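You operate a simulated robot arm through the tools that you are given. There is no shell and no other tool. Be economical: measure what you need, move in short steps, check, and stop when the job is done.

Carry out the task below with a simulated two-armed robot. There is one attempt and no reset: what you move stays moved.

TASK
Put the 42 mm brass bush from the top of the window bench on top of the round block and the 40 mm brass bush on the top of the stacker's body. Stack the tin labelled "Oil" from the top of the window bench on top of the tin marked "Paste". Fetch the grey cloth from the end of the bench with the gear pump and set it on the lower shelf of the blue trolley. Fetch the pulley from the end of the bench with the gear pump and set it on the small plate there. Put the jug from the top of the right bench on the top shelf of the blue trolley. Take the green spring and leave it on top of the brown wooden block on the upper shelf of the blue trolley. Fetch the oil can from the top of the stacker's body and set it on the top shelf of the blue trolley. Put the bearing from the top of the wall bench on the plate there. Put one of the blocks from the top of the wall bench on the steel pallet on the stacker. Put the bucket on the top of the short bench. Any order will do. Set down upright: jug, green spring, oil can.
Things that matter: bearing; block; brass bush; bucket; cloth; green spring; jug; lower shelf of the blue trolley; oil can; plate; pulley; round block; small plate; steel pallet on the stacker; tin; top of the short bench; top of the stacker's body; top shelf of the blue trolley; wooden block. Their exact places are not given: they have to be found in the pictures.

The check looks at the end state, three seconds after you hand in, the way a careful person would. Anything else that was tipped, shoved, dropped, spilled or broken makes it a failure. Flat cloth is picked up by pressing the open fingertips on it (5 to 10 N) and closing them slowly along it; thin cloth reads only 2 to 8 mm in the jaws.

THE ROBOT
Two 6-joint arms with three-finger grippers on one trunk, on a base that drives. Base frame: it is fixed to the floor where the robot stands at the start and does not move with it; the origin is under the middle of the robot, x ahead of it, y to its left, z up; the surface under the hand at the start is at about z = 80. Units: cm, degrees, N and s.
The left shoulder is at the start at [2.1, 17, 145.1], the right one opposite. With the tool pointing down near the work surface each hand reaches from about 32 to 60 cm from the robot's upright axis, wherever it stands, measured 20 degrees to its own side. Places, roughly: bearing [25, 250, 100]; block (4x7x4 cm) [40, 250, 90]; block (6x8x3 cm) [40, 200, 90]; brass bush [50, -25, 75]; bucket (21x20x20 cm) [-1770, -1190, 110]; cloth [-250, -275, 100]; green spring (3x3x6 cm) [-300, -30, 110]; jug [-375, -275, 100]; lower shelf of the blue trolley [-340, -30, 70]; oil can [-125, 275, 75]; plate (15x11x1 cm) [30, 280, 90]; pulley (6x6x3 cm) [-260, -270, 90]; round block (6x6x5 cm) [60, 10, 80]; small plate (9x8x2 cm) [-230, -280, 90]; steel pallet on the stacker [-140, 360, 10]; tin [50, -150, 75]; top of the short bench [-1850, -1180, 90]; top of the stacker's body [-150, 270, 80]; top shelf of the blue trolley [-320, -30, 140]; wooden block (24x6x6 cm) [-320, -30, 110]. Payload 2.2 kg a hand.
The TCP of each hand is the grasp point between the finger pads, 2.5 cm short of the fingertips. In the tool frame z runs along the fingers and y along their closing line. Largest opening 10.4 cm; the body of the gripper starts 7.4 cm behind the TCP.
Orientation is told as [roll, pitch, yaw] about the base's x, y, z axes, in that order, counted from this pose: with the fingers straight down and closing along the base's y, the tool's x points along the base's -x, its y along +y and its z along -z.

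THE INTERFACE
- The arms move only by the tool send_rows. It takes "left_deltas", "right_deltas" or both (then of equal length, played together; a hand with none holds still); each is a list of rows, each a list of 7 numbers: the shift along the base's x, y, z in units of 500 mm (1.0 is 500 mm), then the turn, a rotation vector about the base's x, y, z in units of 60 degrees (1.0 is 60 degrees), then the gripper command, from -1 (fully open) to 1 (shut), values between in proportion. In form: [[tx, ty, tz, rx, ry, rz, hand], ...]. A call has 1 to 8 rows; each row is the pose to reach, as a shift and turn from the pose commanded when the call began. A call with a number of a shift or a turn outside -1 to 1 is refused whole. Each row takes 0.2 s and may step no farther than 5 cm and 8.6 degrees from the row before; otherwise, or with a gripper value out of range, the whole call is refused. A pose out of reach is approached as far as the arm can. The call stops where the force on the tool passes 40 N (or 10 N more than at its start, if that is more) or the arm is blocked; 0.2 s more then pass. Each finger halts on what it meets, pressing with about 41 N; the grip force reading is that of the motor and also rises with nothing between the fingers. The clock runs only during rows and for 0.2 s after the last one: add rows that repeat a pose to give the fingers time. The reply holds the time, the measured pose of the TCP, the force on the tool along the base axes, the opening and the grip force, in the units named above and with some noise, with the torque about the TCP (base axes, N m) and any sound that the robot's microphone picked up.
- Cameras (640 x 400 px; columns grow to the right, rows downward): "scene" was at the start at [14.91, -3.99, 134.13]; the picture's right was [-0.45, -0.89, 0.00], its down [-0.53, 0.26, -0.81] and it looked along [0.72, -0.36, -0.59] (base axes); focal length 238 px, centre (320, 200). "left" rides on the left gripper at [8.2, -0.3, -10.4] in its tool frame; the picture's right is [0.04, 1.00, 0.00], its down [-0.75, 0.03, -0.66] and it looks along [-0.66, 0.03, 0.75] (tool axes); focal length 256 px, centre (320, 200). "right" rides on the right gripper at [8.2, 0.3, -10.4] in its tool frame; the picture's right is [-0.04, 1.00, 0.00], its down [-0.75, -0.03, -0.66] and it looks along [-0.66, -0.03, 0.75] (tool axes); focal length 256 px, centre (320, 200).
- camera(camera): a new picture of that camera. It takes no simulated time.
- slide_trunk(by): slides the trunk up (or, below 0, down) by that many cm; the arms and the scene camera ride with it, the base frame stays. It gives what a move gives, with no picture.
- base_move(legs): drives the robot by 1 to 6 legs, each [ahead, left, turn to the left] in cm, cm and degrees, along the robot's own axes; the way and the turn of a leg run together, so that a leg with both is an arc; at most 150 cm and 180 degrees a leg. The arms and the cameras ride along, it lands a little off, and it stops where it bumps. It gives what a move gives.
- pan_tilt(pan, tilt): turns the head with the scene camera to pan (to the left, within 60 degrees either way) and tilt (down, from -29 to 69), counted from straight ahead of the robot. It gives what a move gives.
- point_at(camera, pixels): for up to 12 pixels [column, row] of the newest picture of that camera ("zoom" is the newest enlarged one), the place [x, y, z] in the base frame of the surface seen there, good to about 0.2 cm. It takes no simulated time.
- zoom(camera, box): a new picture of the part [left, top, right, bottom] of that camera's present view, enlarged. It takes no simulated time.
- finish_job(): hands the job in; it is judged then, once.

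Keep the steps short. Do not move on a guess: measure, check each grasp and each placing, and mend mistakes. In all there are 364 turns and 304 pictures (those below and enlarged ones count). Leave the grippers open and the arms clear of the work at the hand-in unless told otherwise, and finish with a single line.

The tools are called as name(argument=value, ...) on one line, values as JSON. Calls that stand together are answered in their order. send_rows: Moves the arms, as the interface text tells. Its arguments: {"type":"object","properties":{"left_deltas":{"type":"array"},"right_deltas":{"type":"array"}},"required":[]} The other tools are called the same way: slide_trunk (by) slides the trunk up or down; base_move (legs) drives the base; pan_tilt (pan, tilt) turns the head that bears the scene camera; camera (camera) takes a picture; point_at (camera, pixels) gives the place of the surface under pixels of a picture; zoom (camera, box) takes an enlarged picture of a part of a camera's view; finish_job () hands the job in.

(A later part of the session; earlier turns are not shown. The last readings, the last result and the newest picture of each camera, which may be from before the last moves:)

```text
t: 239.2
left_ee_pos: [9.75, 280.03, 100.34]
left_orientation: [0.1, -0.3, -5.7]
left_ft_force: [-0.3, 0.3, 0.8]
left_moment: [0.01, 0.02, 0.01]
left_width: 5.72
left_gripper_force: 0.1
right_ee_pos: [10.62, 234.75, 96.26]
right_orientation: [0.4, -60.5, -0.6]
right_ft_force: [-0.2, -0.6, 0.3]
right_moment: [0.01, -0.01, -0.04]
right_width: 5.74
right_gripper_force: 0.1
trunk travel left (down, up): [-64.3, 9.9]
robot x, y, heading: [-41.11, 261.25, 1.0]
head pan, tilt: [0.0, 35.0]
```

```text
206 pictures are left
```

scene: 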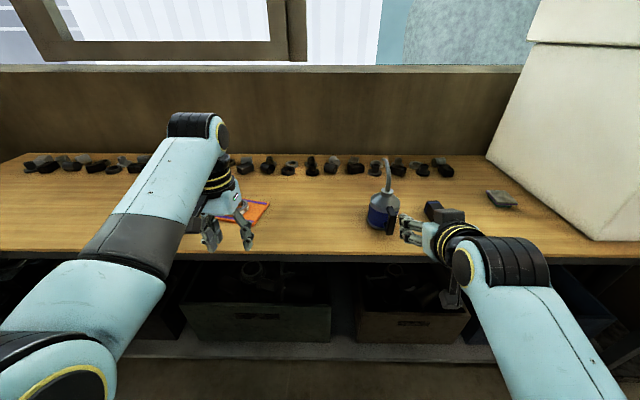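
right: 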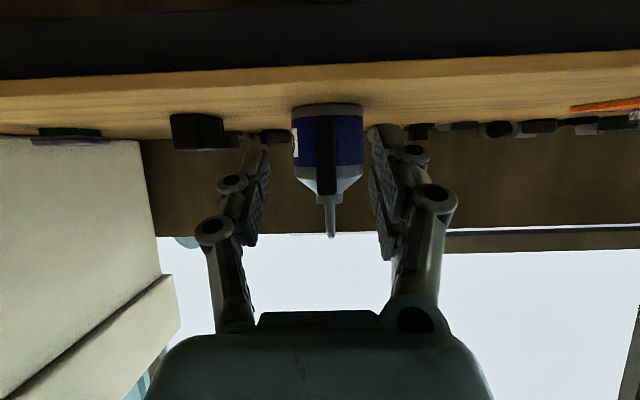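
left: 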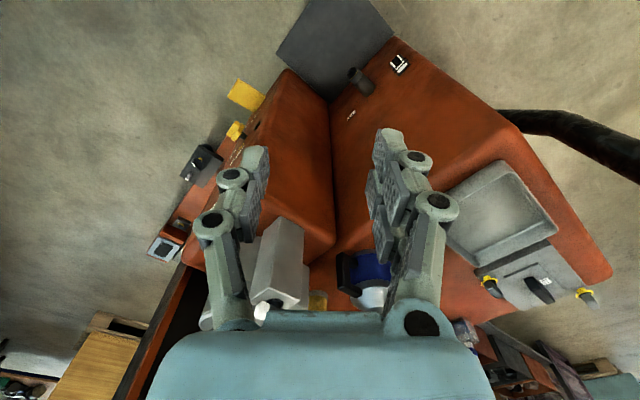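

Good. Advance to the handle and close.

send_rows(right_deltas=[[0.06, 0.006, -0.01, 0, 0, 0, -0.1], [0.12, 0.006, -0.018, 0, 0, 0, -0.1], [0.17, 0.006, -0.018, 0, 0, 0, -0.1], [0.194, 0.006, -0.018, 0, 0, 0, -0.1], [0.194, 0.006, -0.018, 0, 0, 0, -0.1]])

camera(camera="right")

```text
t: 240.4
left_ee_pos: [9.68, 279.98, 100.33]
left_orientation: [0.2, -0.2, -5.7]
left_ft_force: [0.2, -0.8, 0.3]
left_moment: [0.02, -0.01, 0.0]
left_width: 5.73
left_gripper_force: 0.0
right_ee_pos: [20.23, 234.94, 95.58]
right_orientation: [0.4, -60.4, -0.5]
right_ft_force: [0.4, 0.2, 0.0]
right_moment: [-0.03, 0.0, 0.02]
right_width: 5.71
right_gripper_force: 0.0
trunk travel left (down, up): [-64.3, 9.9]
robot x, y, heading: [-41.57, 261.17, 0.7]
head pan, tilt: [0.0, 35.0]
```

```text
205 pictures are left
```

right: 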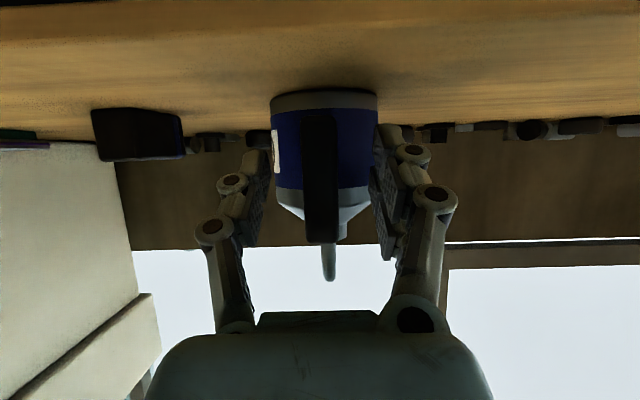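

Close on the handle, then lift slowly.

send_rows(right_deltas=[[0, 0, 0, 0, 0, 0, 0.2], [0, 0, 0, 0, 0, 0, 0.45], [0, 0, 0, 0, 0, 0, 0.6], [0, 0, 0, 0, 0, 0, 1], [0, 0, 0, 0, 0, 0, 1], [0, 0, 0, 0, 0, 0, 1]])

send_rows(right_deltas=[[0, 0, 0.01, 0, 0, 0, 1], [0, 0, 0.03, 0, 0, 0, 1], [0, 0, 0.06, 0, 0, 0, 1], [0, 0, 0.1, 0, 0, 0, 1], [0, 0, 0.1, 0, 0, 0, 1]])

camera(camera="right")

zoom(camera="scene", box=[340, 120, 520, 280])

```text
t: 241.8
left_ee_pos: [9.75, 280.1, 100.27]
left_orientation: [0.1, -0.4, -5.7]
left_ft_force: [-0.4, 1.0, -0.4]
left_moment: [0.01, 0.03, 0.0]
left_width: 5.74
left_gripper_force: 0.0
right_ee_pos: [20.25, 235.03, 95.55]
right_orientation: [0.3, -60.5, -0.5]
right_ft_force: [0.6, 1.7, -0.1]
right_moment: [0.25, -0.12, 0.06]
right_width: 1.72
right_gripper_force: 40.7
trunk travel left (down, up): [-64.3, 9.9]
robot x, y, heading: [-41.22, 260.72, 1.0]
head pan, tilt: [0.0, 35.0]
```

```text
t: 243.0
left_ee_pos: [9.78, 279.93, 100.25]
left_orientation: [0.1, -0.3, -5.7]
left_ft_force: [0.6, 0.7, -0.9]
left_moment: [0.01, -0.04, 0.0]
left_width: 5.71
left_gripper_force: 0.0
right_ee_pos: [20.29, 234.98, 100.48]
right_orientation: [0.4, -60.5, -0.5]
right_ft_force: [0.0, 0.4, -4.0]
right_moment: [-0.01, 0.33, 0.02]
right_width: 1.61
right_gripper_force: 40.7
trunk travel left (down, up): [-64.3, 9.9]
robot x, y, heading: [-41.24, 261.2, 0.9]
head pan, tilt: [0.0, 35.0]
```

```text
204 pictures are left
```

right: 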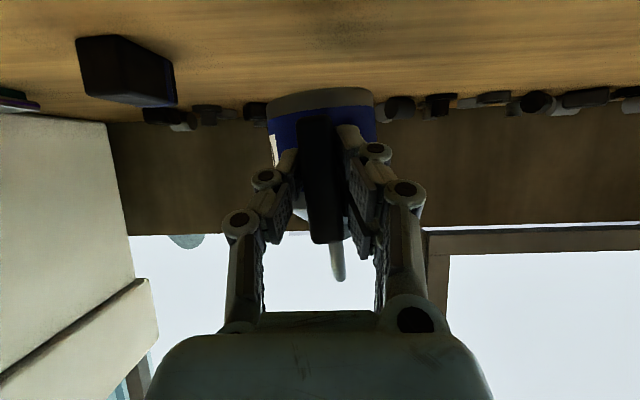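

```text
2.50 times, centred on (430, 200) of scene
```

zoom: 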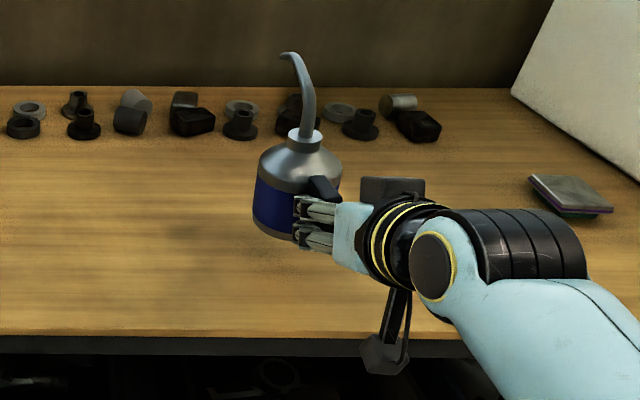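

Held. Drive towards the trolley: back, turn, along the aisle, then face west.

base_move(legs=[[-20, 0, 0], [0, 0, -91], [150, 0, 0], [30, 0, 0], [0, 0, -90], [100, 0, 0]])

pan_tilt(pan=30, tilt=15)

camera(camera="scene")

```text
t: 265.9
left_ee_pos: [-213.82, 61.05, 100.29]
left_orientation: [0.0, -0.3, 173.5]
left_ft_force: [0.7, 0.2, 0.3]
left_moment: [-0.01, -0.02, 0.02]
left_width: 5.71
left_gripper_force: 0.2
right_ee_pos: [-223.96, 106.18, 100.31]
right_orientation: [0.4, -60.3, 178.8]
right_ft_force: [1.0, -0.3, -4.6]
right_moment: [0.02, -0.31, -0.03]
right_width: 1.63
right_gripper_force: 40.9
trunk travel left (down, up): [-64.3, 9.9]
robot x, y, heading: [-162.53, 79.5, -179.8]
head pan, tilt: [0.0, 35.0]
```

```text
t: 266.8
left_ee_pos: [-213.83, 60.93, 100.36]
left_orientation: [0.1, -0.3, 173.6]
left_ft_force: [-0.9, -0.6, -0.9]
left_moment: [-0.04, 0.03, -0.04]
left_width: 5.72
left_gripper_force: 0.1
right_ee_pos: [-223.81, 106.22, 100.34]
right_orientation: [0.3, -60.4, 178.8]
right_ft_force: [-0.5, 0.2, -4.2]
right_moment: [-0.03, -0.3, -0.02]
right_width: 1.64
right_gripper_force: 41.1
trunk travel left (down, up): [-64.3, 9.9]
robot x, y, heading: [-162.9, 79.32, -179.8]
head pan, tilt: [30.0, 15.0]
```

```text
202 pictures are left
```

scene: 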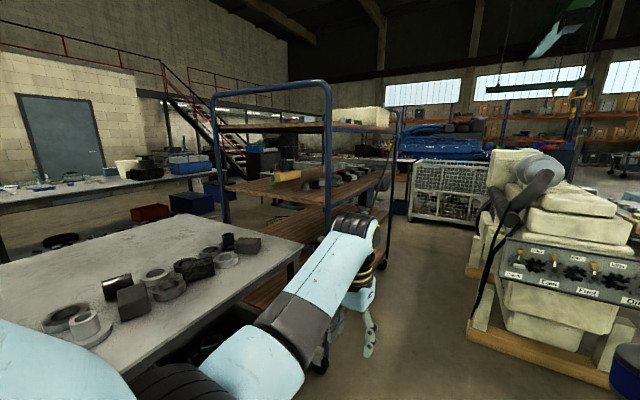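

point_at(camera="scene", pixels=[[485, 320], [500, 265], [470, 230], [540, 350], [300, 260], [300, 127], [370, 128], [320, 195], [385, 215], [235, 235], [140, 225], [215, 130]])

zoom(camera="scene", box=[190, 60, 420, 240])

```text
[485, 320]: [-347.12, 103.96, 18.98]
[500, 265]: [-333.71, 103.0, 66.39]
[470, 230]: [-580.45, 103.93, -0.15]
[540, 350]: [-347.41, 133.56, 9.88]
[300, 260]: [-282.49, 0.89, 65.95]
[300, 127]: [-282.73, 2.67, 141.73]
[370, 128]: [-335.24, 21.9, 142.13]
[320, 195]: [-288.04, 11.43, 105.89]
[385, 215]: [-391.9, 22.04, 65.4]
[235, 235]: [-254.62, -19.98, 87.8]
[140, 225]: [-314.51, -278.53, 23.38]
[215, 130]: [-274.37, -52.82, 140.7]
```

```text
2.22 times, centred on (305, 150) of scene
```

zoom: 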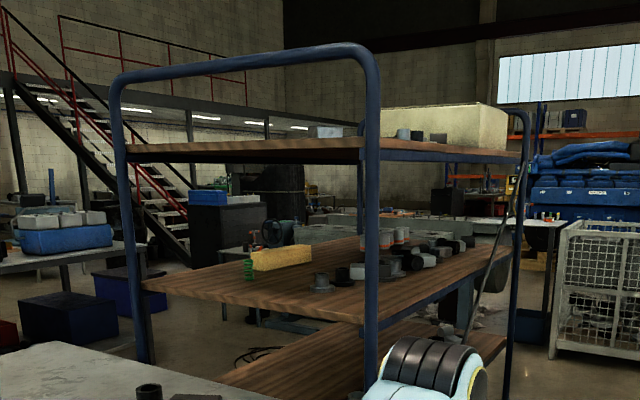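

point_at(camera="zoom", pixels=[[249, 265], [249, 278], [258, 262], [258, 250], [305, 248], [285, 262], [300, 268], [360, 150], [330, 150], [250, 145], [515, 155], [440, 138]])

point_at(camera="zoom", pixels=[[370, 100], [372, 200], [325, 130], [140, 150], [320, 285], [360, 320], [150, 285], [385, 240], [470, 300], [500, 350], [395, 365], [260, 60]])

```text
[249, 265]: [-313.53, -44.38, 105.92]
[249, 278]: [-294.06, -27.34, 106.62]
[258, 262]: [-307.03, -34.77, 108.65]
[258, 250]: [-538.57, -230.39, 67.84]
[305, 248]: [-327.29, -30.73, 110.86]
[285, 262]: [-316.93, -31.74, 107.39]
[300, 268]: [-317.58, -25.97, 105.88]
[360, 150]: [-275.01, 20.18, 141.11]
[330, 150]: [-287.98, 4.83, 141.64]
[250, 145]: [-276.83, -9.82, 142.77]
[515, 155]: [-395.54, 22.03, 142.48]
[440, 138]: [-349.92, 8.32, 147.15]
```

```text
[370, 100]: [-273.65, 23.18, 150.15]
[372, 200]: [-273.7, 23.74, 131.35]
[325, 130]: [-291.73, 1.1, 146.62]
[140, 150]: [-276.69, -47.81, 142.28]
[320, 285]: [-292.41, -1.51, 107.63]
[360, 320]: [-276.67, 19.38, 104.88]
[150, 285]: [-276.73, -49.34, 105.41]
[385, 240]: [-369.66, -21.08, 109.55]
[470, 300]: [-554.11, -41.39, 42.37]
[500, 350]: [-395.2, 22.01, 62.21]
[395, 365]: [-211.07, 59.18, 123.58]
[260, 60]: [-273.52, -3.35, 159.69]
```

The spring and wooden block (-307..-330, -31) are nearer the south edge (y≈-52). Go around to the south side: back east, south, then west.

base_move(legs=[[-110, 0, 0], [0, 0, 90], [150, 0, 0], [80, 0, 0], [0, 0, -90]])

pan_tilt(pan=0, tilt=20)

camera(camera="scene")

```text
t: 291.0
left_ee_pos: [-112.47, -165.03, 100.31]
left_orientation: [0.1, -0.3, 170.0]
left_ft_force: [-0.6, 0.4, -0.1]
left_moment: [-0.01, 0.01, 0.02]
left_width: 5.73
left_gripper_force: 0.2
right_ee_pos: [-119.55, -119.21, 100.4]
right_orientation: [0.4, -60.4, 175.0]
right_ft_force: [-0.1, 1.0, -3.7]
right_moment: [-0.09, -0.29, 0.0]
right_width: 1.59
right_gripper_force: 41.1
trunk travel left (down, up): [-64.3, 9.9]
robot x, y, heading: [-60.25, -149.8, 176.8]
head pan, tilt: [30.0, 15.0]
```

```text
t: 292.0
left_ee_pos: [-112.52, -164.87, 100.44]
left_orientation: [0.1, -0.3, 169.8]
left_ft_force: [0.0, -0.4, -0.7]
left_moment: [0.0, 0.03, 0.02]
left_width: 5.71
left_gripper_force: 0.3
right_ee_pos: [-119.45, -119.29, 100.47]
right_orientation: [0.4, -60.4, 175.1]
right_ft_force: [0.0, 0.8, -5.2]
right_moment: [-0.08, -0.32, 0.0]
right_width: 1.62
right_gripper_force: 41.1
trunk travel left (down, up): [-64.3, 9.9]
robot x, y, heading: [-60.44, -149.82, 176.2]
head pan, tilt: [0.0, 20.0]
```

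```text
200 pictures are left
```

scene: 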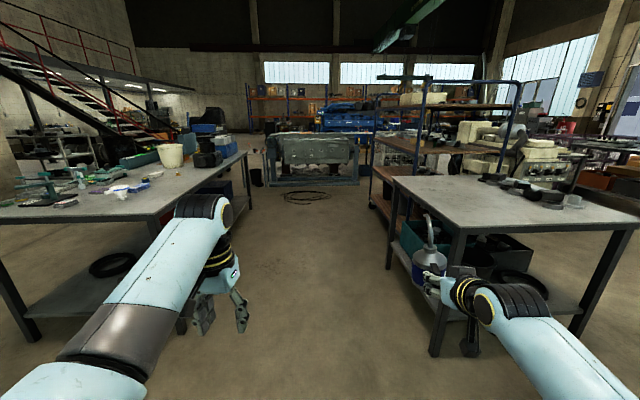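

point_at(camera="scene", pixels=[[445, 235], [395, 180], [405, 105], [380, 165], [385, 205], [245, 155], [175, 215], [325, 195], [10, 215], [330, 150], [440, 350]])

```text
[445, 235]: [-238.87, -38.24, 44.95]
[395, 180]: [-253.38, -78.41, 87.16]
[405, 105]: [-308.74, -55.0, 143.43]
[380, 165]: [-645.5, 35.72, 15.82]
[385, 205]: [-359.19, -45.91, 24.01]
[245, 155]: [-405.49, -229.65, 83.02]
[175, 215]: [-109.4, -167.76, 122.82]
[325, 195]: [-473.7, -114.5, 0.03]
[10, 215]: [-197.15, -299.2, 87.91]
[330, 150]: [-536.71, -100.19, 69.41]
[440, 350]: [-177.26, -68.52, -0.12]
```

Drive west along the corridor to x≈-308, turn to face the trolley's south side.

base_move(legs=[[0, 0, 3.6], [150, 0, 0], [98, 0, 0], [0, 0, -90]])

slide_trunk(by=9.8)

pan_tilt(pan=0, tilt=10)

camera(camera="scene")

```text
t: 308.4
left_ee_pos: [-327.46, -99.64, 100.37]
left_orientation: [0.0, -0.3, 84.2]
left_ft_force: [-0.2, 0.3, -0.6]
left_moment: [0.01, 0.0, 0.01]
left_width: 5.72
left_gripper_force: 0.0
right_ee_pos: [-282.4, -89.17, 100.46]
right_orientation: [0.4, -60.4, 89.3]
right_ft_force: [0.0, -0.9, -4.8]
right_moment: [-0.33, 0.03, -0.03]
right_width: 1.62
right_gripper_force: 40.9
trunk travel left (down, up): [-64.3, 9.9]
robot x, y, heading: [-308.42, -150.87, 90.6]
head pan, tilt: [0.0, 20.0]
```

```text
t: 309.7
left_ee_pos: [-327.37, -99.59, 110.14]
left_orientation: [0.1, -0.3, 84.2]
left_ft_force: [0.0, 0.5, 0.7]
left_moment: [0.02, 0.02, -0.03]
left_width: 5.72
left_gripper_force: 0.0
right_ee_pos: [-282.29, -89.15, 110.01]
right_orientation: [0.4, -60.4, 89.4]
right_ft_force: [0.0, 0.6, -5.1]
right_moment: [-0.31, 0.03, 0.04]
right_width: 1.64
right_gripper_force: 40.9
trunk travel left (down, up): [-74.1, 0.1]
robot x, y, heading: [-308.31, -150.7, 90.7]
head pan, tilt: [0.0, 20.0]
```

```text
t: 310.4
left_ee_pos: [-327.41, -99.82, 110.12]
left_orientation: [0.2, -0.3, 84.2]
left_ft_force: [-0.2, 0.2, -0.3]
left_moment: [-0.01, -0.04, 0.01]
left_width: 5.72
left_gripper_force: 0.1
right_ee_pos: [-282.42, -89.18, 110.11]
right_orientation: [0.4, -60.3, 89.4]
right_ft_force: [0.7, 1.1, -4.6]
right_moment: [-0.3, 0.03, -0.01]
right_width: 1.62
right_gripper_force: 41.0
trunk travel left (down, up): [-74.1, 0.1]
robot x, y, heading: [-308.87, -150.51, 90.5]
head pan, tilt: [0.0, 10.0]
```

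```text
199 pictures are left
```

scene: 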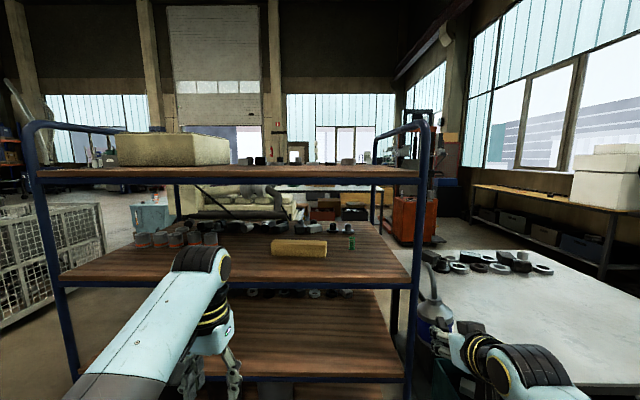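

point_at(camera="scene", pixels=[[330, 176], [250, 176], [330, 168], [410, 175], [320, 160], [385, 161], [345, 160], [275, 160], [299, 240], [272, 248], [326, 248], [351, 240]])

zoom(camera="scene", box=[200, 120, 440, 270])

```text
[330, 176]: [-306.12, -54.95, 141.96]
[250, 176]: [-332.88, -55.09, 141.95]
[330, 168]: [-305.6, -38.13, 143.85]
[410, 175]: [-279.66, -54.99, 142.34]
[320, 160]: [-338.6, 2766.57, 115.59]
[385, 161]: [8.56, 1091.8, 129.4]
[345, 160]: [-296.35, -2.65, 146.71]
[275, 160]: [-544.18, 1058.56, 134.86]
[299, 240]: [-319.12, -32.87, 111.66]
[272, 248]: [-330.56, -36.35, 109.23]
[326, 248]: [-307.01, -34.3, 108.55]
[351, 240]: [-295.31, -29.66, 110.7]
```

```text
2.67 times, centred on (320, 195) of scene
```

zoom: 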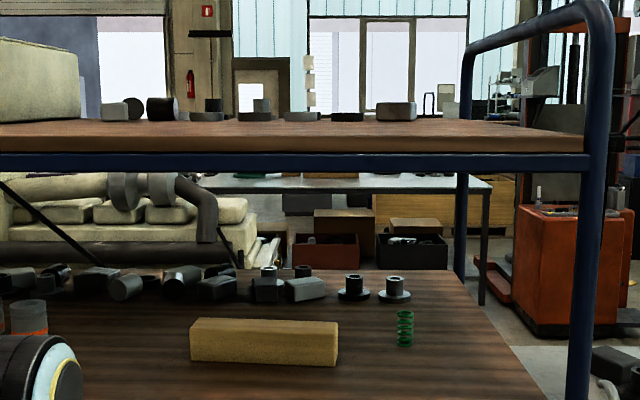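

Top shelf z≈143.7, front edge y=-55, free in front. Raise the right hand here first (needs ≈z 152).

send_rows(right_deltas=[[0, 0, 0.09, 0, 0, 0, 1], [0, 0, 0.18, 0, 0, 0, 1], [0, 0, 0.27, 0, 0, 0, 1], [0, 0, 0.36, 0, 0, 0, 1], [0, 0, 0.45, 0, 0, 0, 1], [0, 0, 0.54, 0, 0, 0, 1], [0, 0, 0.63, 0, 0, 0, 1], [0, 0, 0.72, 0, 0, 0, 1]])

```text
t: 312.2
left_ee_pos: [-327.41, -99.77, 110.15]
left_orientation: [0.1, -0.3, 84.2]
left_ft_force: [-0.1, 0.2, -0.8]
left_moment: [0.01, 0.0, 0.03]
left_width: 5.74
left_gripper_force: 0.1
right_ee_pos: [-282.42, -89.17, 146.32]
right_orientation: [0.4, -60.3, 89.4]
right_ft_force: [0.2, -0.8, -4.5]
right_moment: [-0.3, -0.01, 0.01]
right_width: 1.65
right_gripper_force: 40.8
trunk travel left (down, up): [-74.1, 0.1]
robot x, y, heading: [-308.61, -150.5, 90.9]
head pan, tilt: [0.0, 10.0]
```

Reaches well. Raise to ≈155 and look at the can's attitude.

send_rows(right_deltas=[[0, 0, 0.06, 0, 0, 0, 1], [0, 0, 0.12, 0, 0, 0, 1], [0, 0, 0.17, 0, 0, 0, 1], [0, 0, 0.17, 0, 0, 0, 1]])

camera(camera="scene")

camera(camera="right")

```text
t: 313.2
left_ee_pos: [-327.41, -99.7, 110.17]
left_orientation: [0.1, -0.3, 84.2]
left_ft_force: [0.6, 0.2, 0.5]
left_moment: [0.02, -0.02, 0.0]
left_width: 5.71
left_gripper_force: 0.1
right_ee_pos: [-282.28, -89.31, 154.61]
right_orientation: [0.3, -60.4, 89.3]
right_ft_force: [0.2, -0.2, -4.0]
right_moment: [-0.34, 0.05, 0.04]
right_width: 1.64
right_gripper_force: 41.0
trunk travel left (down, up): [-74.1, 0.1]
robot x, y, heading: [-308.5, -150.48, 90.4]
head pan, tilt: [0.0, 10.0]
```

```text
197 pictures are left
```

scene: 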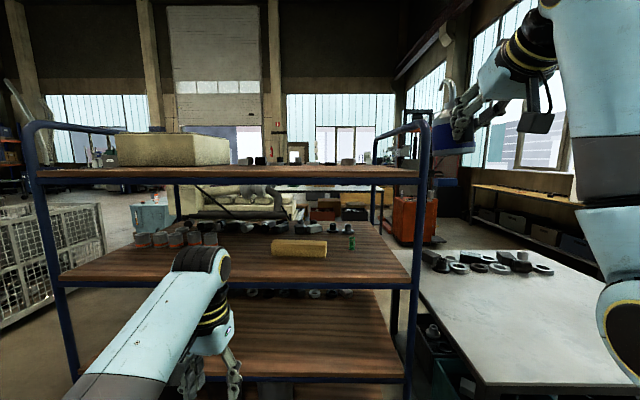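

```text
196 pictures are left
```

right: 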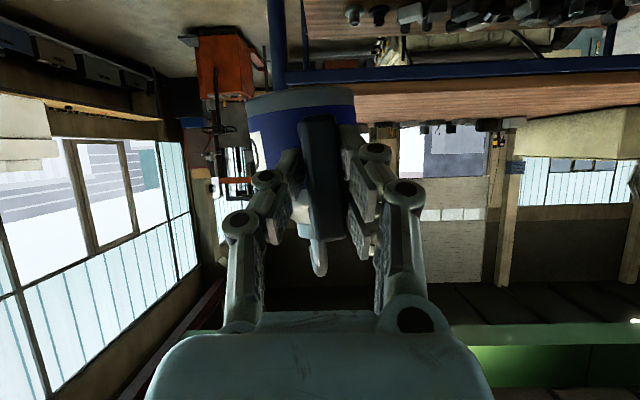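

point_at(camera="right", pixels=[[320, 130], [321, 160], [323, 190], [325, 215], [325, 235], [255, 105], [350, 95], [300, 92]])

zoom(camera="scene", box=[400, 40, 600, 200])

```text
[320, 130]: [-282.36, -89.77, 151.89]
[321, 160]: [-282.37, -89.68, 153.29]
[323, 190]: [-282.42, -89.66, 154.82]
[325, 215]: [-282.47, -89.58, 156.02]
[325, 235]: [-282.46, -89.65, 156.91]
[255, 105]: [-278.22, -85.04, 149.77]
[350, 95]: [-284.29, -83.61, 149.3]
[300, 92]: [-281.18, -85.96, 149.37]
```

```text
2.50 times, centred on (500, 120) of scene
```

zoom: 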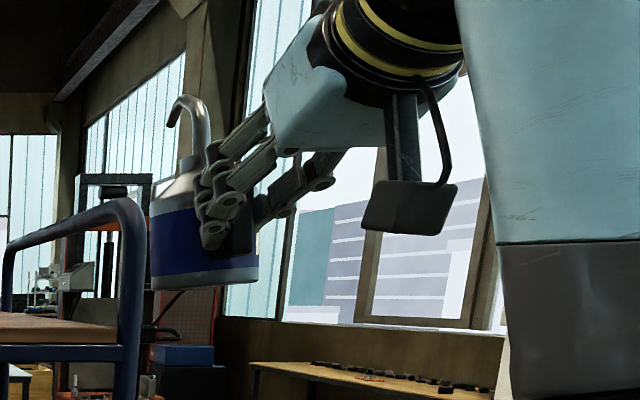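

Upright. First lower/retract the left hand so it stays clear of the shelves.

send_rows(left_deltas=[[0, -0.05, -0.07, 0, 0, 0, -0.1], [0, -0.1, -0.14, 0, 0, 0, -0.1], [0, -0.15, -0.22, 0, 0, 0, -0.1], [0, -0.2, -0.3, 0, 0, 0, -0.1], [0, -0.24, -0.38, 0, 0, 0, -0.1], [0, -0.24, -0.42, 0, 0, 0, -0.1]])

base_move(legs=[[0, 10.5, 0], [36, 0, 0]])

camera(camera="scene")

camera(camera="right")

```text
t: 314.6
left_ee_pos: [-327.3, -111.67, 89.05]
left_orientation: [0.1, -0.3, 84.2]
left_ft_force: [0.0, 0.3, 0.2]
left_moment: [-0.02, 0.03, 0.03]
left_width: 5.7
left_gripper_force: 0.0
right_ee_pos: [-282.36, -89.19, 154.55]
right_orientation: [0.4, -60.4, 89.4]
right_ft_force: [0.1, -0.2, -5.1]
right_moment: [-0.34, 0.04, -0.02]
right_width: 1.66
right_gripper_force: 40.6
trunk travel left (down, up): [-74.1, 0.1]
robot x, y, heading: [-308.46, -150.37, 90.7]
head pan, tilt: [0.0, 10.0]
```

```text
t: 317.7
left_ee_pos: [-338.68, -76.57, 89.0]
left_orientation: [0.0, -0.3, 84.5]
left_ft_force: [0.7, 0.0, -1.0]
left_moment: [-0.02, -0.03, 0.0]
left_width: 5.75
left_gripper_force: 0.0
right_ee_pos: [-293.66, -53.83, 154.72]
right_orientation: [0.4, -60.4, 89.6]
right_ft_force: [-0.3, -0.2, -4.4]
right_moment: [-0.31, 0.03, 0.01]
right_width: 1.63
right_gripper_force: 40.7
trunk travel left (down, up): [-74.1, 0.1]
robot x, y, heading: [-319.8, -114.92, 90.9]
head pan, tilt: [0.0, 10.0]
```

```text
194 pictures are left
```

scene: 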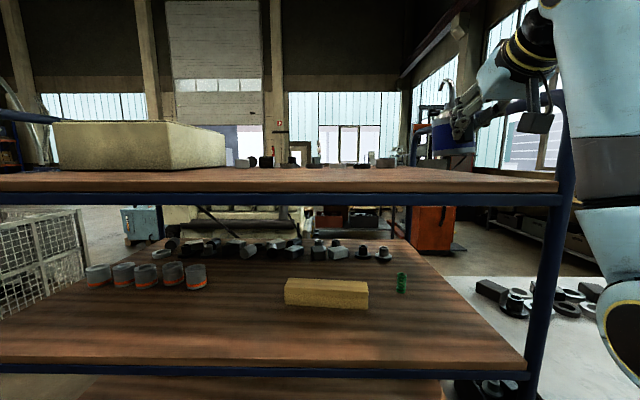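

```text
193 pictures are left
```

right: 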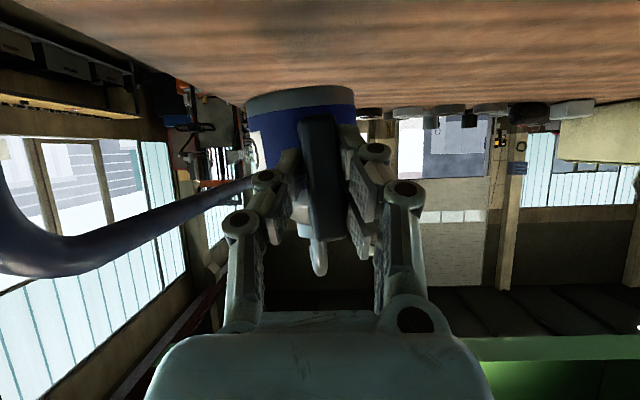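

point_at(camera="right", pixels=[[300, 60], [400, 80], [200, 70], [300, 92], [255, 105], [350, 95], [300, 20]])

send_rows(right_deltas=[[0, 0.04, 0, 0, 0, 0, 1], [0, 0.08, -0.02, 0, 0, 0, 1], [0, 0.09, -0.05, 0, 0, 0, 1], [0, 0.09, -0.07, 0, 0, 0, 1], [0, 0.09, -0.08, 0, 0, 0, 1], [0, 0.09, -0.08, 0, 0, 0, 1]])

```text
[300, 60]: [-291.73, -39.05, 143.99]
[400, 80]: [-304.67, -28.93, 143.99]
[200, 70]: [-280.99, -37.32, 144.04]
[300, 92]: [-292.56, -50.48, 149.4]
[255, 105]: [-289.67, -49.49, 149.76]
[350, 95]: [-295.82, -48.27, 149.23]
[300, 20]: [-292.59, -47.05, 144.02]
```

```text
t: 319.1
left_ee_pos: [-338.71, -76.49, 89.04]
left_orientation: [0.1, -0.4, 84.4]
left_ft_force: [-0.3, 1.3, 0.7]
left_moment: [0.0, 0.01, -0.04]
left_width: 5.71
left_gripper_force: 0.0
right_ee_pos: [-293.68, -49.22, 150.74]
right_orientation: [0.4, -60.4, 89.6]
right_ft_force: [0.2, 0.7, -4.8]
right_moment: [-0.28, 0.05, 0.01]
right_width: 1.6
right_gripper_force: 40.7
trunk travel left (down, up): [-74.1, 0.1]
robot x, y, heading: [-319.65, -115.32, 91.0]
head pan, tilt: [0.0, 10.0]
```

send_rows(right_deltas=[[0, 0, -0.012, 0, 0, 0, 1], [0, 0, -0.018, 0, 0, 0, 1], [0, 0, -0.022, 0, 0, 0, 1], [0, 0, -0.026, 0, 0, 0, 1], [0, 0, -0.026, 0, 0, 0, 1]])

```text
t: 320.3
left_ee_pos: [-338.72, -76.55, 89.04]
left_orientation: [0.1, -0.3, 84.4]
left_ft_force: [0.2, 0.1, -0.6]
left_moment: [-0.02, -0.01, 0.04]
left_width: 5.69
left_gripper_force: 0.0
right_ee_pos: [-293.71, -49.49, 149.71]
right_orientation: [0.4, -60.8, 89.7]
right_ft_force: [-0.6, 5.2, 18.2]
right_moment: [1.34, 0.58, -0.08]
right_width: 1.63
right_gripper_force: 41.3
trunk travel left (down, up): [-74.1, 0.1]
robot x, y, heading: [-319.55, -115.4, 91.0]
head pan, tilt: [0.0, 10.0]
```

Contact. Ease slightly, open, retreat along the tool axis.

send_rows(right_deltas=[[0, 0, 0.003, 0, 0, 0, 1], [0, 0, 0.003, 0, 0, 0, 0.5], [0, 0, 0.003, 0, 0, 0, 0.1], [0, 0, 0.003, 0, 0, 0, -0.1], [0, -0.05, 0.03, 0, 0, 0, -0.1], [0, -0.12, 0.07, 0, 0, 0, -0.1], [0, -0.2, 0.09, 0, 0, 0, -0.1]])

camera(camera="right")

camera(camera="scene")

```text
t: 321.9
left_ee_pos: [-338.64, -76.59, 88.98]
left_orientation: [0.2, -0.3, 84.3]
left_ft_force: [0.5, 0.6, 0.4]
left_moment: [-0.03, 0.0, 0.01]
left_width: 5.71
left_gripper_force: 0.1
right_ee_pos: [-293.78, -59.37, 153.69]
right_orientation: [0.5, -60.3, 89.6]
right_ft_force: [0.4, -0.2, 0.6]
right_moment: [0.04, 0.0, -0.02]
right_width: 5.72
right_gripper_force: 0.1
trunk travel left (down, up): [-74.1, 0.1]
robot x, y, heading: [-319.47, -115.35, 90.8]
head pan, tilt: [0.0, 10.0]
```

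```text
192 pictures are left
```

right: 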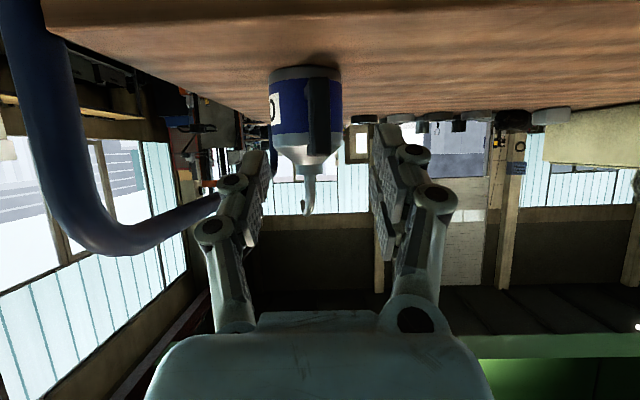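

```text
191 pictures are left
```

scene: 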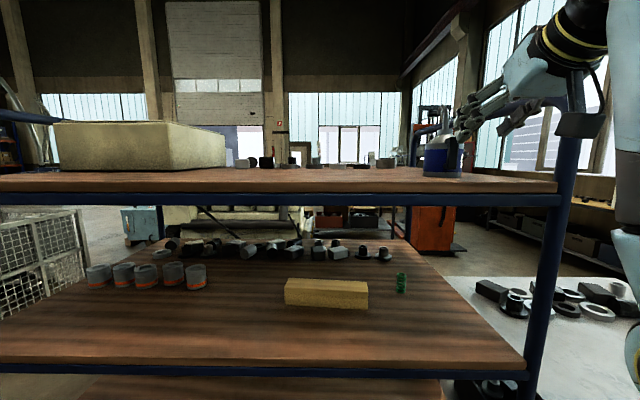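

Oil can stands upright on the top shelf. Now the green spring; measure spring and wooden block.

zoom(camera="scene", box=[270, 240, 430, 340])

point_at(camera="zoom", pixels=[[527, 137], [527, 160], [527, 185], [515, 165], [538, 165], [525, 210], [70, 175], [385, 175], [80, 155], [375, 160], [220, 165], [220, 205]])

```text
4.00 times, centred on (350, 290) of scene
```

zoom: 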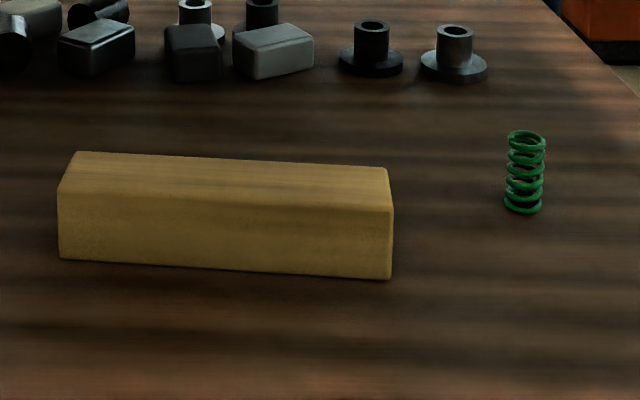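

```text
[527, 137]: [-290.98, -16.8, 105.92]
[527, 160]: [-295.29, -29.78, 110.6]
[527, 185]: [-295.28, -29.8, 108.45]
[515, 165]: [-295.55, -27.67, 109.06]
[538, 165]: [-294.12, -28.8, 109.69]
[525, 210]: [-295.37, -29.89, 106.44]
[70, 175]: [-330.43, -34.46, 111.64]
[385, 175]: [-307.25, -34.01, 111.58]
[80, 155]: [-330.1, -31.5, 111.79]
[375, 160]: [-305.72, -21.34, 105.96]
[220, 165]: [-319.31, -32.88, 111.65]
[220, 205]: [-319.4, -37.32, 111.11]
```

Spring centre (-295.2,-28.5), shelf 105.9; block top 111.7. Back out, lower trunk and hand to z≈110.

base_move(legs=[[-35, 0, 0]])

slide_trunk(by=-9.8)

send_rows(right_deltas=[[0, 0, -0.09, 0, 0, 0, 0], [0, 0, -0.18, 0, 0, 0, 0], [0, 0, -0.27, 0, 0, 0, 0], [0, 0, -0.36, 0, 0, 0, 0], [0, 0, -0.45, 0, 0, 0, 0], [0, 0, -0.54, 0, 0, 0, 0], [0, 0, -0.63, 0, 0, 0, 0], [0, 0, -0.67, 0, 0, 0, 0]])

camera(camera="scene")

```text
t: 324.2
left_ee_pos: [-338.14, -111.38, 88.97]
left_orientation: [0.0, -0.2, 84.3]
left_ft_force: [0.4, -0.5, 1.1]
left_moment: [0.01, -0.01, 0.0]
left_width: 5.71
left_gripper_force: 0.0
right_ee_pos: [-293.23, -94.22, 153.75]
right_orientation: [0.3, -60.4, 89.5]
right_ft_force: [0.3, 0.0, 0.6]
right_moment: [0.01, 0.0, 0.0]
right_width: 5.7
right_gripper_force: 0.1
trunk travel left (down, up): [-74.1, 0.1]
robot x, y, heading: [-319.21, -149.97, 90.9]
head pan, tilt: [0.0, 10.0]
```

```text
t: 325.5
left_ee_pos: [-338.1, -111.28, 79.12]
left_orientation: [0.1, -0.3, 84.2]
left_ft_force: [0.2, 0.5, -0.2]
left_moment: [0.03, -0.01, -0.02]
left_width: 5.71
left_gripper_force: 0.0
right_ee_pos: [-293.21, -94.08, 143.89]
right_orientation: [0.3, -60.5, 89.5]
right_ft_force: [0.8, 0.4, 0.4]
right_moment: [0.02, 0.0, 0.03]
right_width: 5.7
right_gripper_force: 0.0
trunk travel left (down, up): [-64.3, 9.9]
robot x, y, heading: [-318.54, -150.14, 90.9]
head pan, tilt: [0.0, 10.0]
```

```text
t: 327.3
left_ee_pos: [-338.3, -111.48, 79.21]
left_orientation: [0.1, -0.3, 84.2]
left_ft_force: [0.9, -0.1, -0.8]
left_moment: [0.04, 0.02, -0.02]
left_width: 5.72
left_gripper_force: 0.1
right_ee_pos: [-293.25, -94.09, 110.51]
right_orientation: [0.4, -60.4, 89.6]
right_ft_force: [-0.2, -0.6, 0.2]
right_moment: [0.02, -0.02, 0.04]
right_width: 5.18
right_gripper_force: 0.0
trunk travel left (down, up): [-64.3, 9.9]
robot x, y, heading: [-319.13, -149.96, 90.5]
head pan, tilt: [0.0, 10.0]
```

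```text
189 pictures are left
```

scene: 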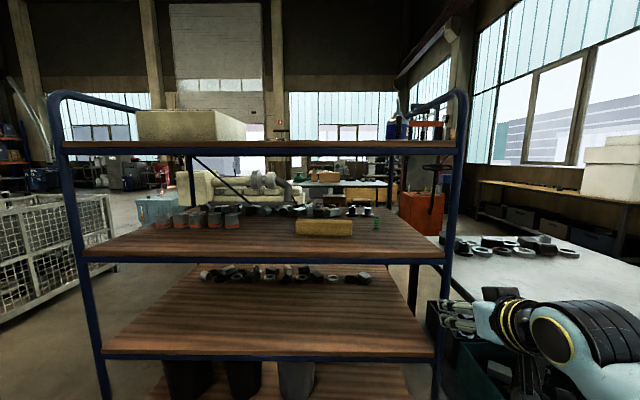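

point_at(camera="scene", pixels=[[590, 305], [550, 310], [620, 340], [555, 340], [495, 290]])

base_move(legs=[[0, 2, 0], [38, 0, 0]])

camera(camera="right")

camera(camera="scene")

```text
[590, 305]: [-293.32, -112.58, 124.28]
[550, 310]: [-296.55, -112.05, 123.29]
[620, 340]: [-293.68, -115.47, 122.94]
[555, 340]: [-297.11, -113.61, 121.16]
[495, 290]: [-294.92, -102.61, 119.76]
```

```text
t: 330.1
left_ee_pos: [-340.77, -73.23, 79.09]
left_orientation: [0.1, -0.3, 84.4]
left_ft_force: [-0.4, -0.1, 0.1]
left_moment: [0.0, -0.01, 0.01]
left_width: 5.7
left_gripper_force: 0.0
right_ee_pos: [-295.96, -55.92, 110.49]
right_orientation: [0.4, -60.4, 89.8]
right_ft_force: [0.0, 0.3, -0.3]
right_moment: [-0.01, 0.01, -0.02]
right_width: 5.2
right_gripper_force: 0.1
trunk travel left (down, up): [-64.3, 9.9]
robot x, y, heading: [-322.07, -111.94, 90.9]
head pan, tilt: [0.0, 10.0]
```

```text
188 pictures are left
```

right: 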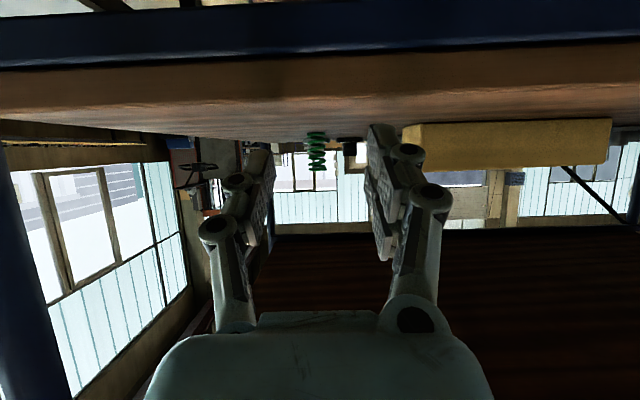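

```text
187 pictures are left
```

scene: 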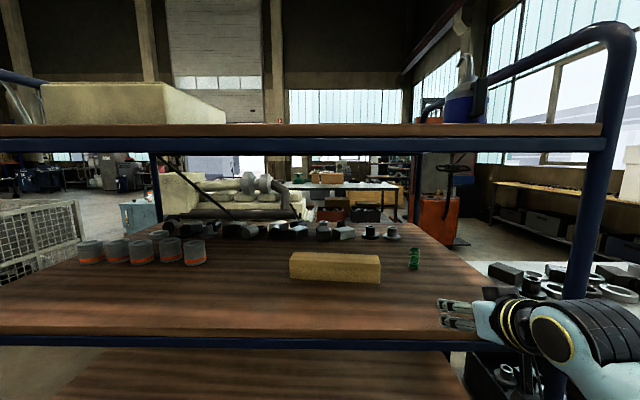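

To keep the hand camera clear of the shelf, change tilt to 45°; measure spring from here.

point_at(camera="right", pixels=[[316, 140], [316, 152], [308, 150], [324, 150], [410, 150], [410, 130], [605, 140]])

send_rows(right_deltas=[[0, 0, 0, -0.13, 0, 0, 0], [0, 0, 0, -0.25, 0, 0, 0], [0, 0, 0, -0.25, 0, 0, 0]])

camera(camera="right")

```text
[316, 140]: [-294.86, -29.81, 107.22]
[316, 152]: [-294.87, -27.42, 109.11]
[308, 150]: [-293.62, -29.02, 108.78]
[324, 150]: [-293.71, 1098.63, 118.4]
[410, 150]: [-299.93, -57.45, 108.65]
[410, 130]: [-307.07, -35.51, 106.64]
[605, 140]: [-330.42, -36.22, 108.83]
```

```text
t: 330.9
left_ee_pos: [-340.8, -73.33, 79.28]
left_orientation: [0.2, -0.3, 84.5]
left_ft_force: [0.6, -0.7, -1.3]
left_moment: [0.03, 0.02, 0.0]
left_width: 5.72
left_gripper_force: 0.0
right_ee_pos: [-295.99, -56.07, 110.61]
right_orientation: [0.3, -45.4, 89.9]
right_ft_force: [0.1, -0.5, -0.4]
right_moment: [-0.01, -0.02, 0.0]
right_width: 5.2
right_gripper_force: 0.0
trunk travel left (down, up): [-64.3, 9.9]
robot x, y, heading: [-321.59, -112.12, 90.9]
head pan, tilt: [0.0, 10.0]
```

```text
186 pictures are left
```

right: 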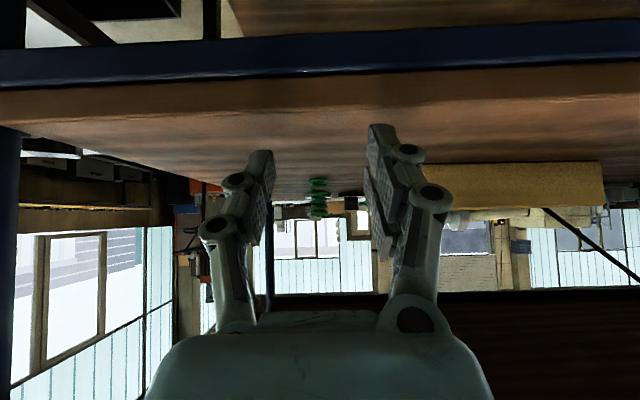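

Lower the left hand a little (between shelves), then base ahead 17.

send_rows(left_deltas=[[0, -0.02, -0.05, 0, 0, 0, -0.1], [0, -0.06, -0.09, 0, 0, 0, -0.1], [0, -0.08, -0.09, 0, 0, 0, -0.1]])

base_move(legs=[[17, -1, 0]])

camera(camera="right")

camera(camera="scene")

```text
t: 331.7
left_ee_pos: [-340.72, -77.26, 74.71]
left_orientation: [0.2, -0.3, 84.4]
left_ft_force: [0.4, -0.4, 0.2]
left_moment: [0.03, -0.01, -0.01]
left_width: 5.7
left_gripper_force: 0.1
right_ee_pos: [-296.06, -56.01, 110.45]
right_orientation: [0.3, -45.5, 89.8]
right_ft_force: [0.7, 0.7, -0.3]
right_moment: [0.02, -0.01, 0.01]
right_width: 5.19
right_gripper_force: 0.1
trunk travel left (down, up): [-64.3, 9.9]
robot x, y, heading: [-321.77, -111.69, 91.2]
head pan, tilt: [0.0, 10.0]
```

```text
t: 333.2
left_ee_pos: [-339.93, -59.83, 74.57]
left_orientation: [0.1, -0.2, 84.4]
left_ft_force: [0.1, -0.1, -0.2]
left_moment: [-0.01, 0.01, -0.01]
left_width: 5.72
left_gripper_force: 0.1
right_ee_pos: [-295.32, -38.62, 110.41]
right_orientation: [0.3, -45.4, 89.7]
right_ft_force: [-0.4, -0.3, 0.2]
right_moment: [-0.03, 0.0, 0.01]
right_width: 5.2
right_gripper_force: 0.0
trunk travel left (down, up): [-64.3, 9.9]
robot x, y, heading: [-320.64, -94.5, 91.1]
head pan, tilt: [0.0, 10.0]
```

```text
185 pictures are left
```

right: 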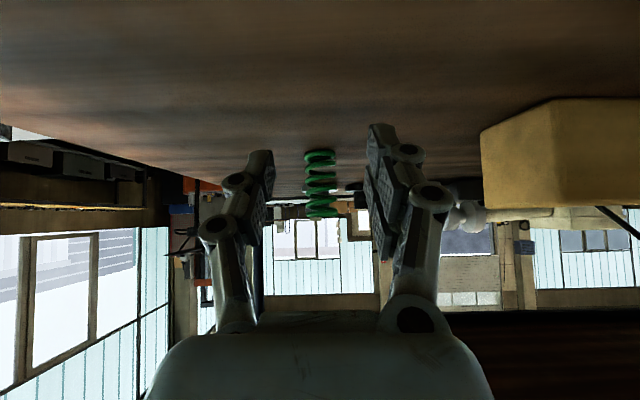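

```text
184 pictures are left
```

scene: 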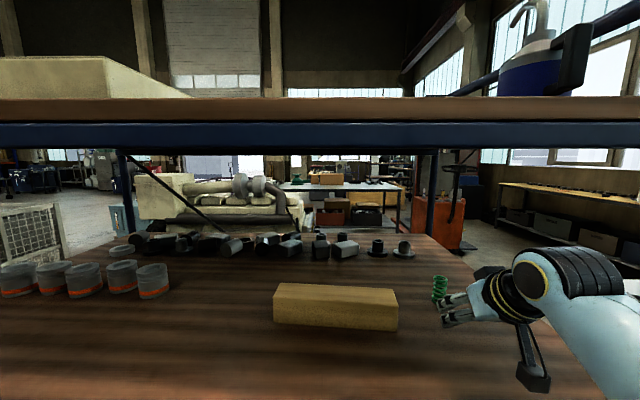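

point_at(camera="right", pixels=[[320, 156], [320, 163], [320, 186], [320, 209], [308, 186], [333, 186]])

send_rows(right_deltas=[[0.004, 0.06, -0.004, 0, 0, 0, 0], [0.004, 0.12, -0.008, 0, 0, 0, 0], [0.004, 0.17, -0.01, 0, 0, 0, 0], [0.004, 0.196, -0.01, 0, 0, 0, 0], [0.004, 0.196, -0.01, 0, 0, 0, 0]])

camera(camera="right")

```text
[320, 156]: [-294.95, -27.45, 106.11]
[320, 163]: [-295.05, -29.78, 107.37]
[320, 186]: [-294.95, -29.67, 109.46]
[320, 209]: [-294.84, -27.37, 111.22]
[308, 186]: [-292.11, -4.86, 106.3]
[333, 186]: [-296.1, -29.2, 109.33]
```

```text
t: 334.4
left_ee_pos: [-340.02, -59.99, 74.65]
left_orientation: [0.2, -0.2, 84.4]
left_ft_force: [0.8, -0.1, -0.4]
left_moment: [0.02, 0.03, -0.01]
left_width: 5.7
left_gripper_force: 0.0
right_ee_pos: [-295.05, -28.94, 110.14]
right_orientation: [0.3, -45.4, 89.7]
right_ft_force: [0.2, 0.3, 0.4]
right_moment: [0.0, -0.01, 0.0]
right_width: 5.2
right_gripper_force: 0.2
trunk travel left (down, up): [-64.3, 9.9]
robot x, y, heading: [-321.2, -94.49, 90.3]
head pan, tilt: [0.0, 10.0]
```

```text
183 pictures are left
```

right: 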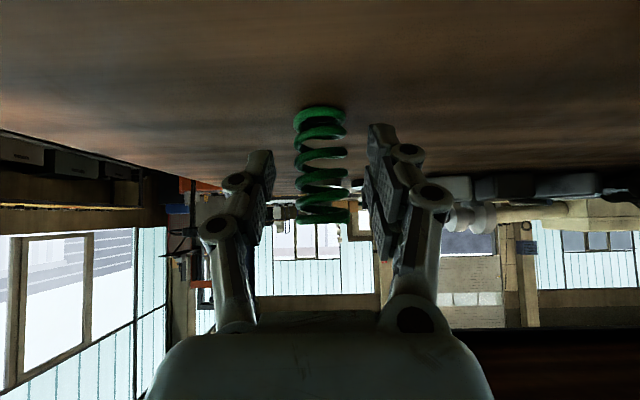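

Close on the spring and lift.

send_rows(right_deltas=[[0, 0.004, 0, 0, 0, 0, 0.3], [0, 0.004, 0, 0, 0, 0, 0.5], [0, 0.004, 0, 0, 0, 0, 0.7], [0, 0.004, 0, 0, 0, 0, 0.7], [0, 0.004, 0.02, 0, 0, 0, 0.7], [0, 0.004, 0.06, 0, 0, 0, 0.7], [0, 0.004, 0.12, 0, 0, 0, 0.7], [0, 0.004, 0.15, 0, 0, 0, 0.7]])

camera(camera="right")

```text
t: 336.2
left_ee_pos: [-339.93, -59.93, 74.73]
left_orientation: [0.1, -0.3, 84.3]
left_ft_force: [-0.1, -0.2, -0.2]
left_moment: [-0.03, -0.02, 0.0]
left_width: 5.71
left_gripper_force: 0.0
right_ee_pos: [-295.2, -28.57, 117.52]
right_orientation: [0.3, -45.4, 89.7]
right_ft_force: [-0.3, -0.7, -0.4]
right_moment: [0.0, -0.01, 0.0]
right_width: 2.56
right_gripper_force: 40.4
trunk travel left (down, up): [-64.3, 9.9]
robot x, y, heading: [-320.97, -94.5, 90.6]
head pan, tilt: [0.0, 10.0]
```

```text
182 pictures are left
```

right: 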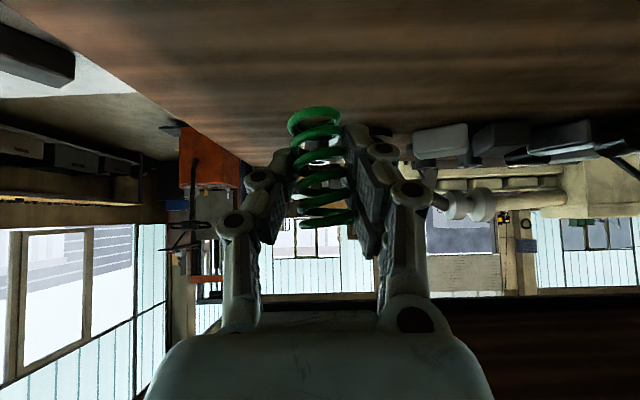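

Held upright. Shift base back 5.6 and left 19 to be over the wooden block.

base_move(legs=[[-5.6, 0, 0], [0, 19, 0]])

camera(camera="right")

camera(camera="scene")

```text
t: 338.3
left_ee_pos: [-359.12, -65.95, 74.69]
left_orientation: [0.1, -0.3, 84.4]
left_ft_force: [0.2, 0.4, -0.5]
left_moment: [-0.01, -0.05, 0.0]
left_width: 5.73
left_gripper_force: 0.0
right_ee_pos: [-314.31, -34.45, 117.4]
right_orientation: [0.2, -45.3, 89.8]
right_ft_force: [-0.2, -0.9, -0.6]
right_moment: [-0.02, 0.0, -0.07]
right_width: 2.59
right_gripper_force: 41.3
trunk travel left (down, up): [-64.3, 9.9]
robot x, y, heading: [-339.98, -101.17, 91.0]
head pan, tilt: [0.0, 10.0]
```

```text
181 pictures are left
```

right: 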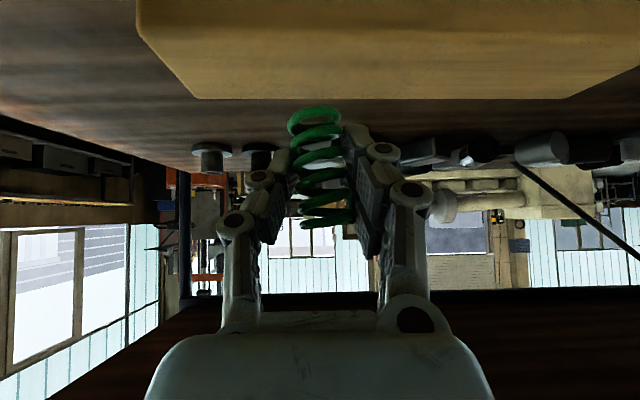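

```text
180 pictures are left
```

scene: 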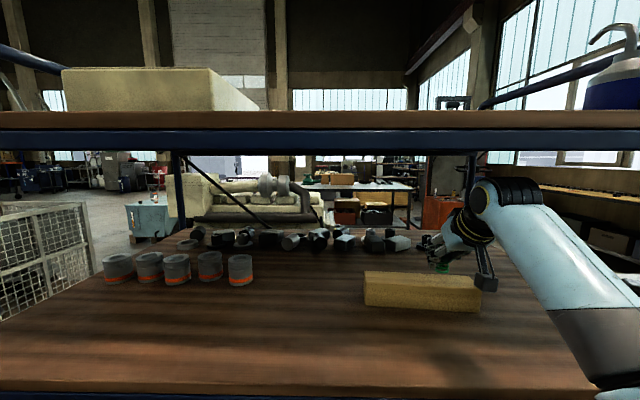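

point_at(camera="right", pixels=[[350, 93], [420, 93], [350, 60], [350, 30], [350, 5], [315, 112], [318, 120], [195, 95], [160, 40], [320, 215]])

```text
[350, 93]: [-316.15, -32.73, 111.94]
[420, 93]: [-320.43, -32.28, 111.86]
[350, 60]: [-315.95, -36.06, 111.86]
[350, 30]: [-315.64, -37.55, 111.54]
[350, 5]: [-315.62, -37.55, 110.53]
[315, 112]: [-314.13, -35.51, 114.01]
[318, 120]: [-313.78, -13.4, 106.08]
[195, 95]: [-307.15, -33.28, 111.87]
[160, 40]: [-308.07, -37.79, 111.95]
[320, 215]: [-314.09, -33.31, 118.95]
```

Block top y -37.7..-32, z 111.9. Shift -0.8 in y and lower gently.

send_rows(right_deltas=[[0, -0.014, 0, 0, 0, 0, 0.7], [0, -0.016, -0.01, 0, 0, 0, 0.7], [0, -0.016, -0.016, 0, 0, 0, 0.7], [0, -0.016, -0.022, 0, 0, 0, 0.7], [0, -0.016, -0.022, 0, 0, 0, 0.7]])

```text
t: 339.5
left_ee_pos: [-359.03, -65.95, 74.71]
left_orientation: [0.0, -0.4, 84.5]
left_ft_force: [0.1, -0.3, -0.6]
left_moment: [-0.04, 0.04, 0.01]
left_width: 5.71
left_gripper_force: 0.0
right_ee_pos: [-314.13, -35.22, 116.37]
right_orientation: [0.3, -45.4, 89.9]
right_ft_force: [-0.4, -1.2, -0.2]
right_moment: [0.0, 0.0, -0.02]
right_width: 2.56
right_gripper_force: 40.9
trunk travel left (down, up): [-64.3, 9.9]
robot x, y, heading: [-340.17, -101.05, 91.0]
head pan, tilt: [0.0, 10.0]
```

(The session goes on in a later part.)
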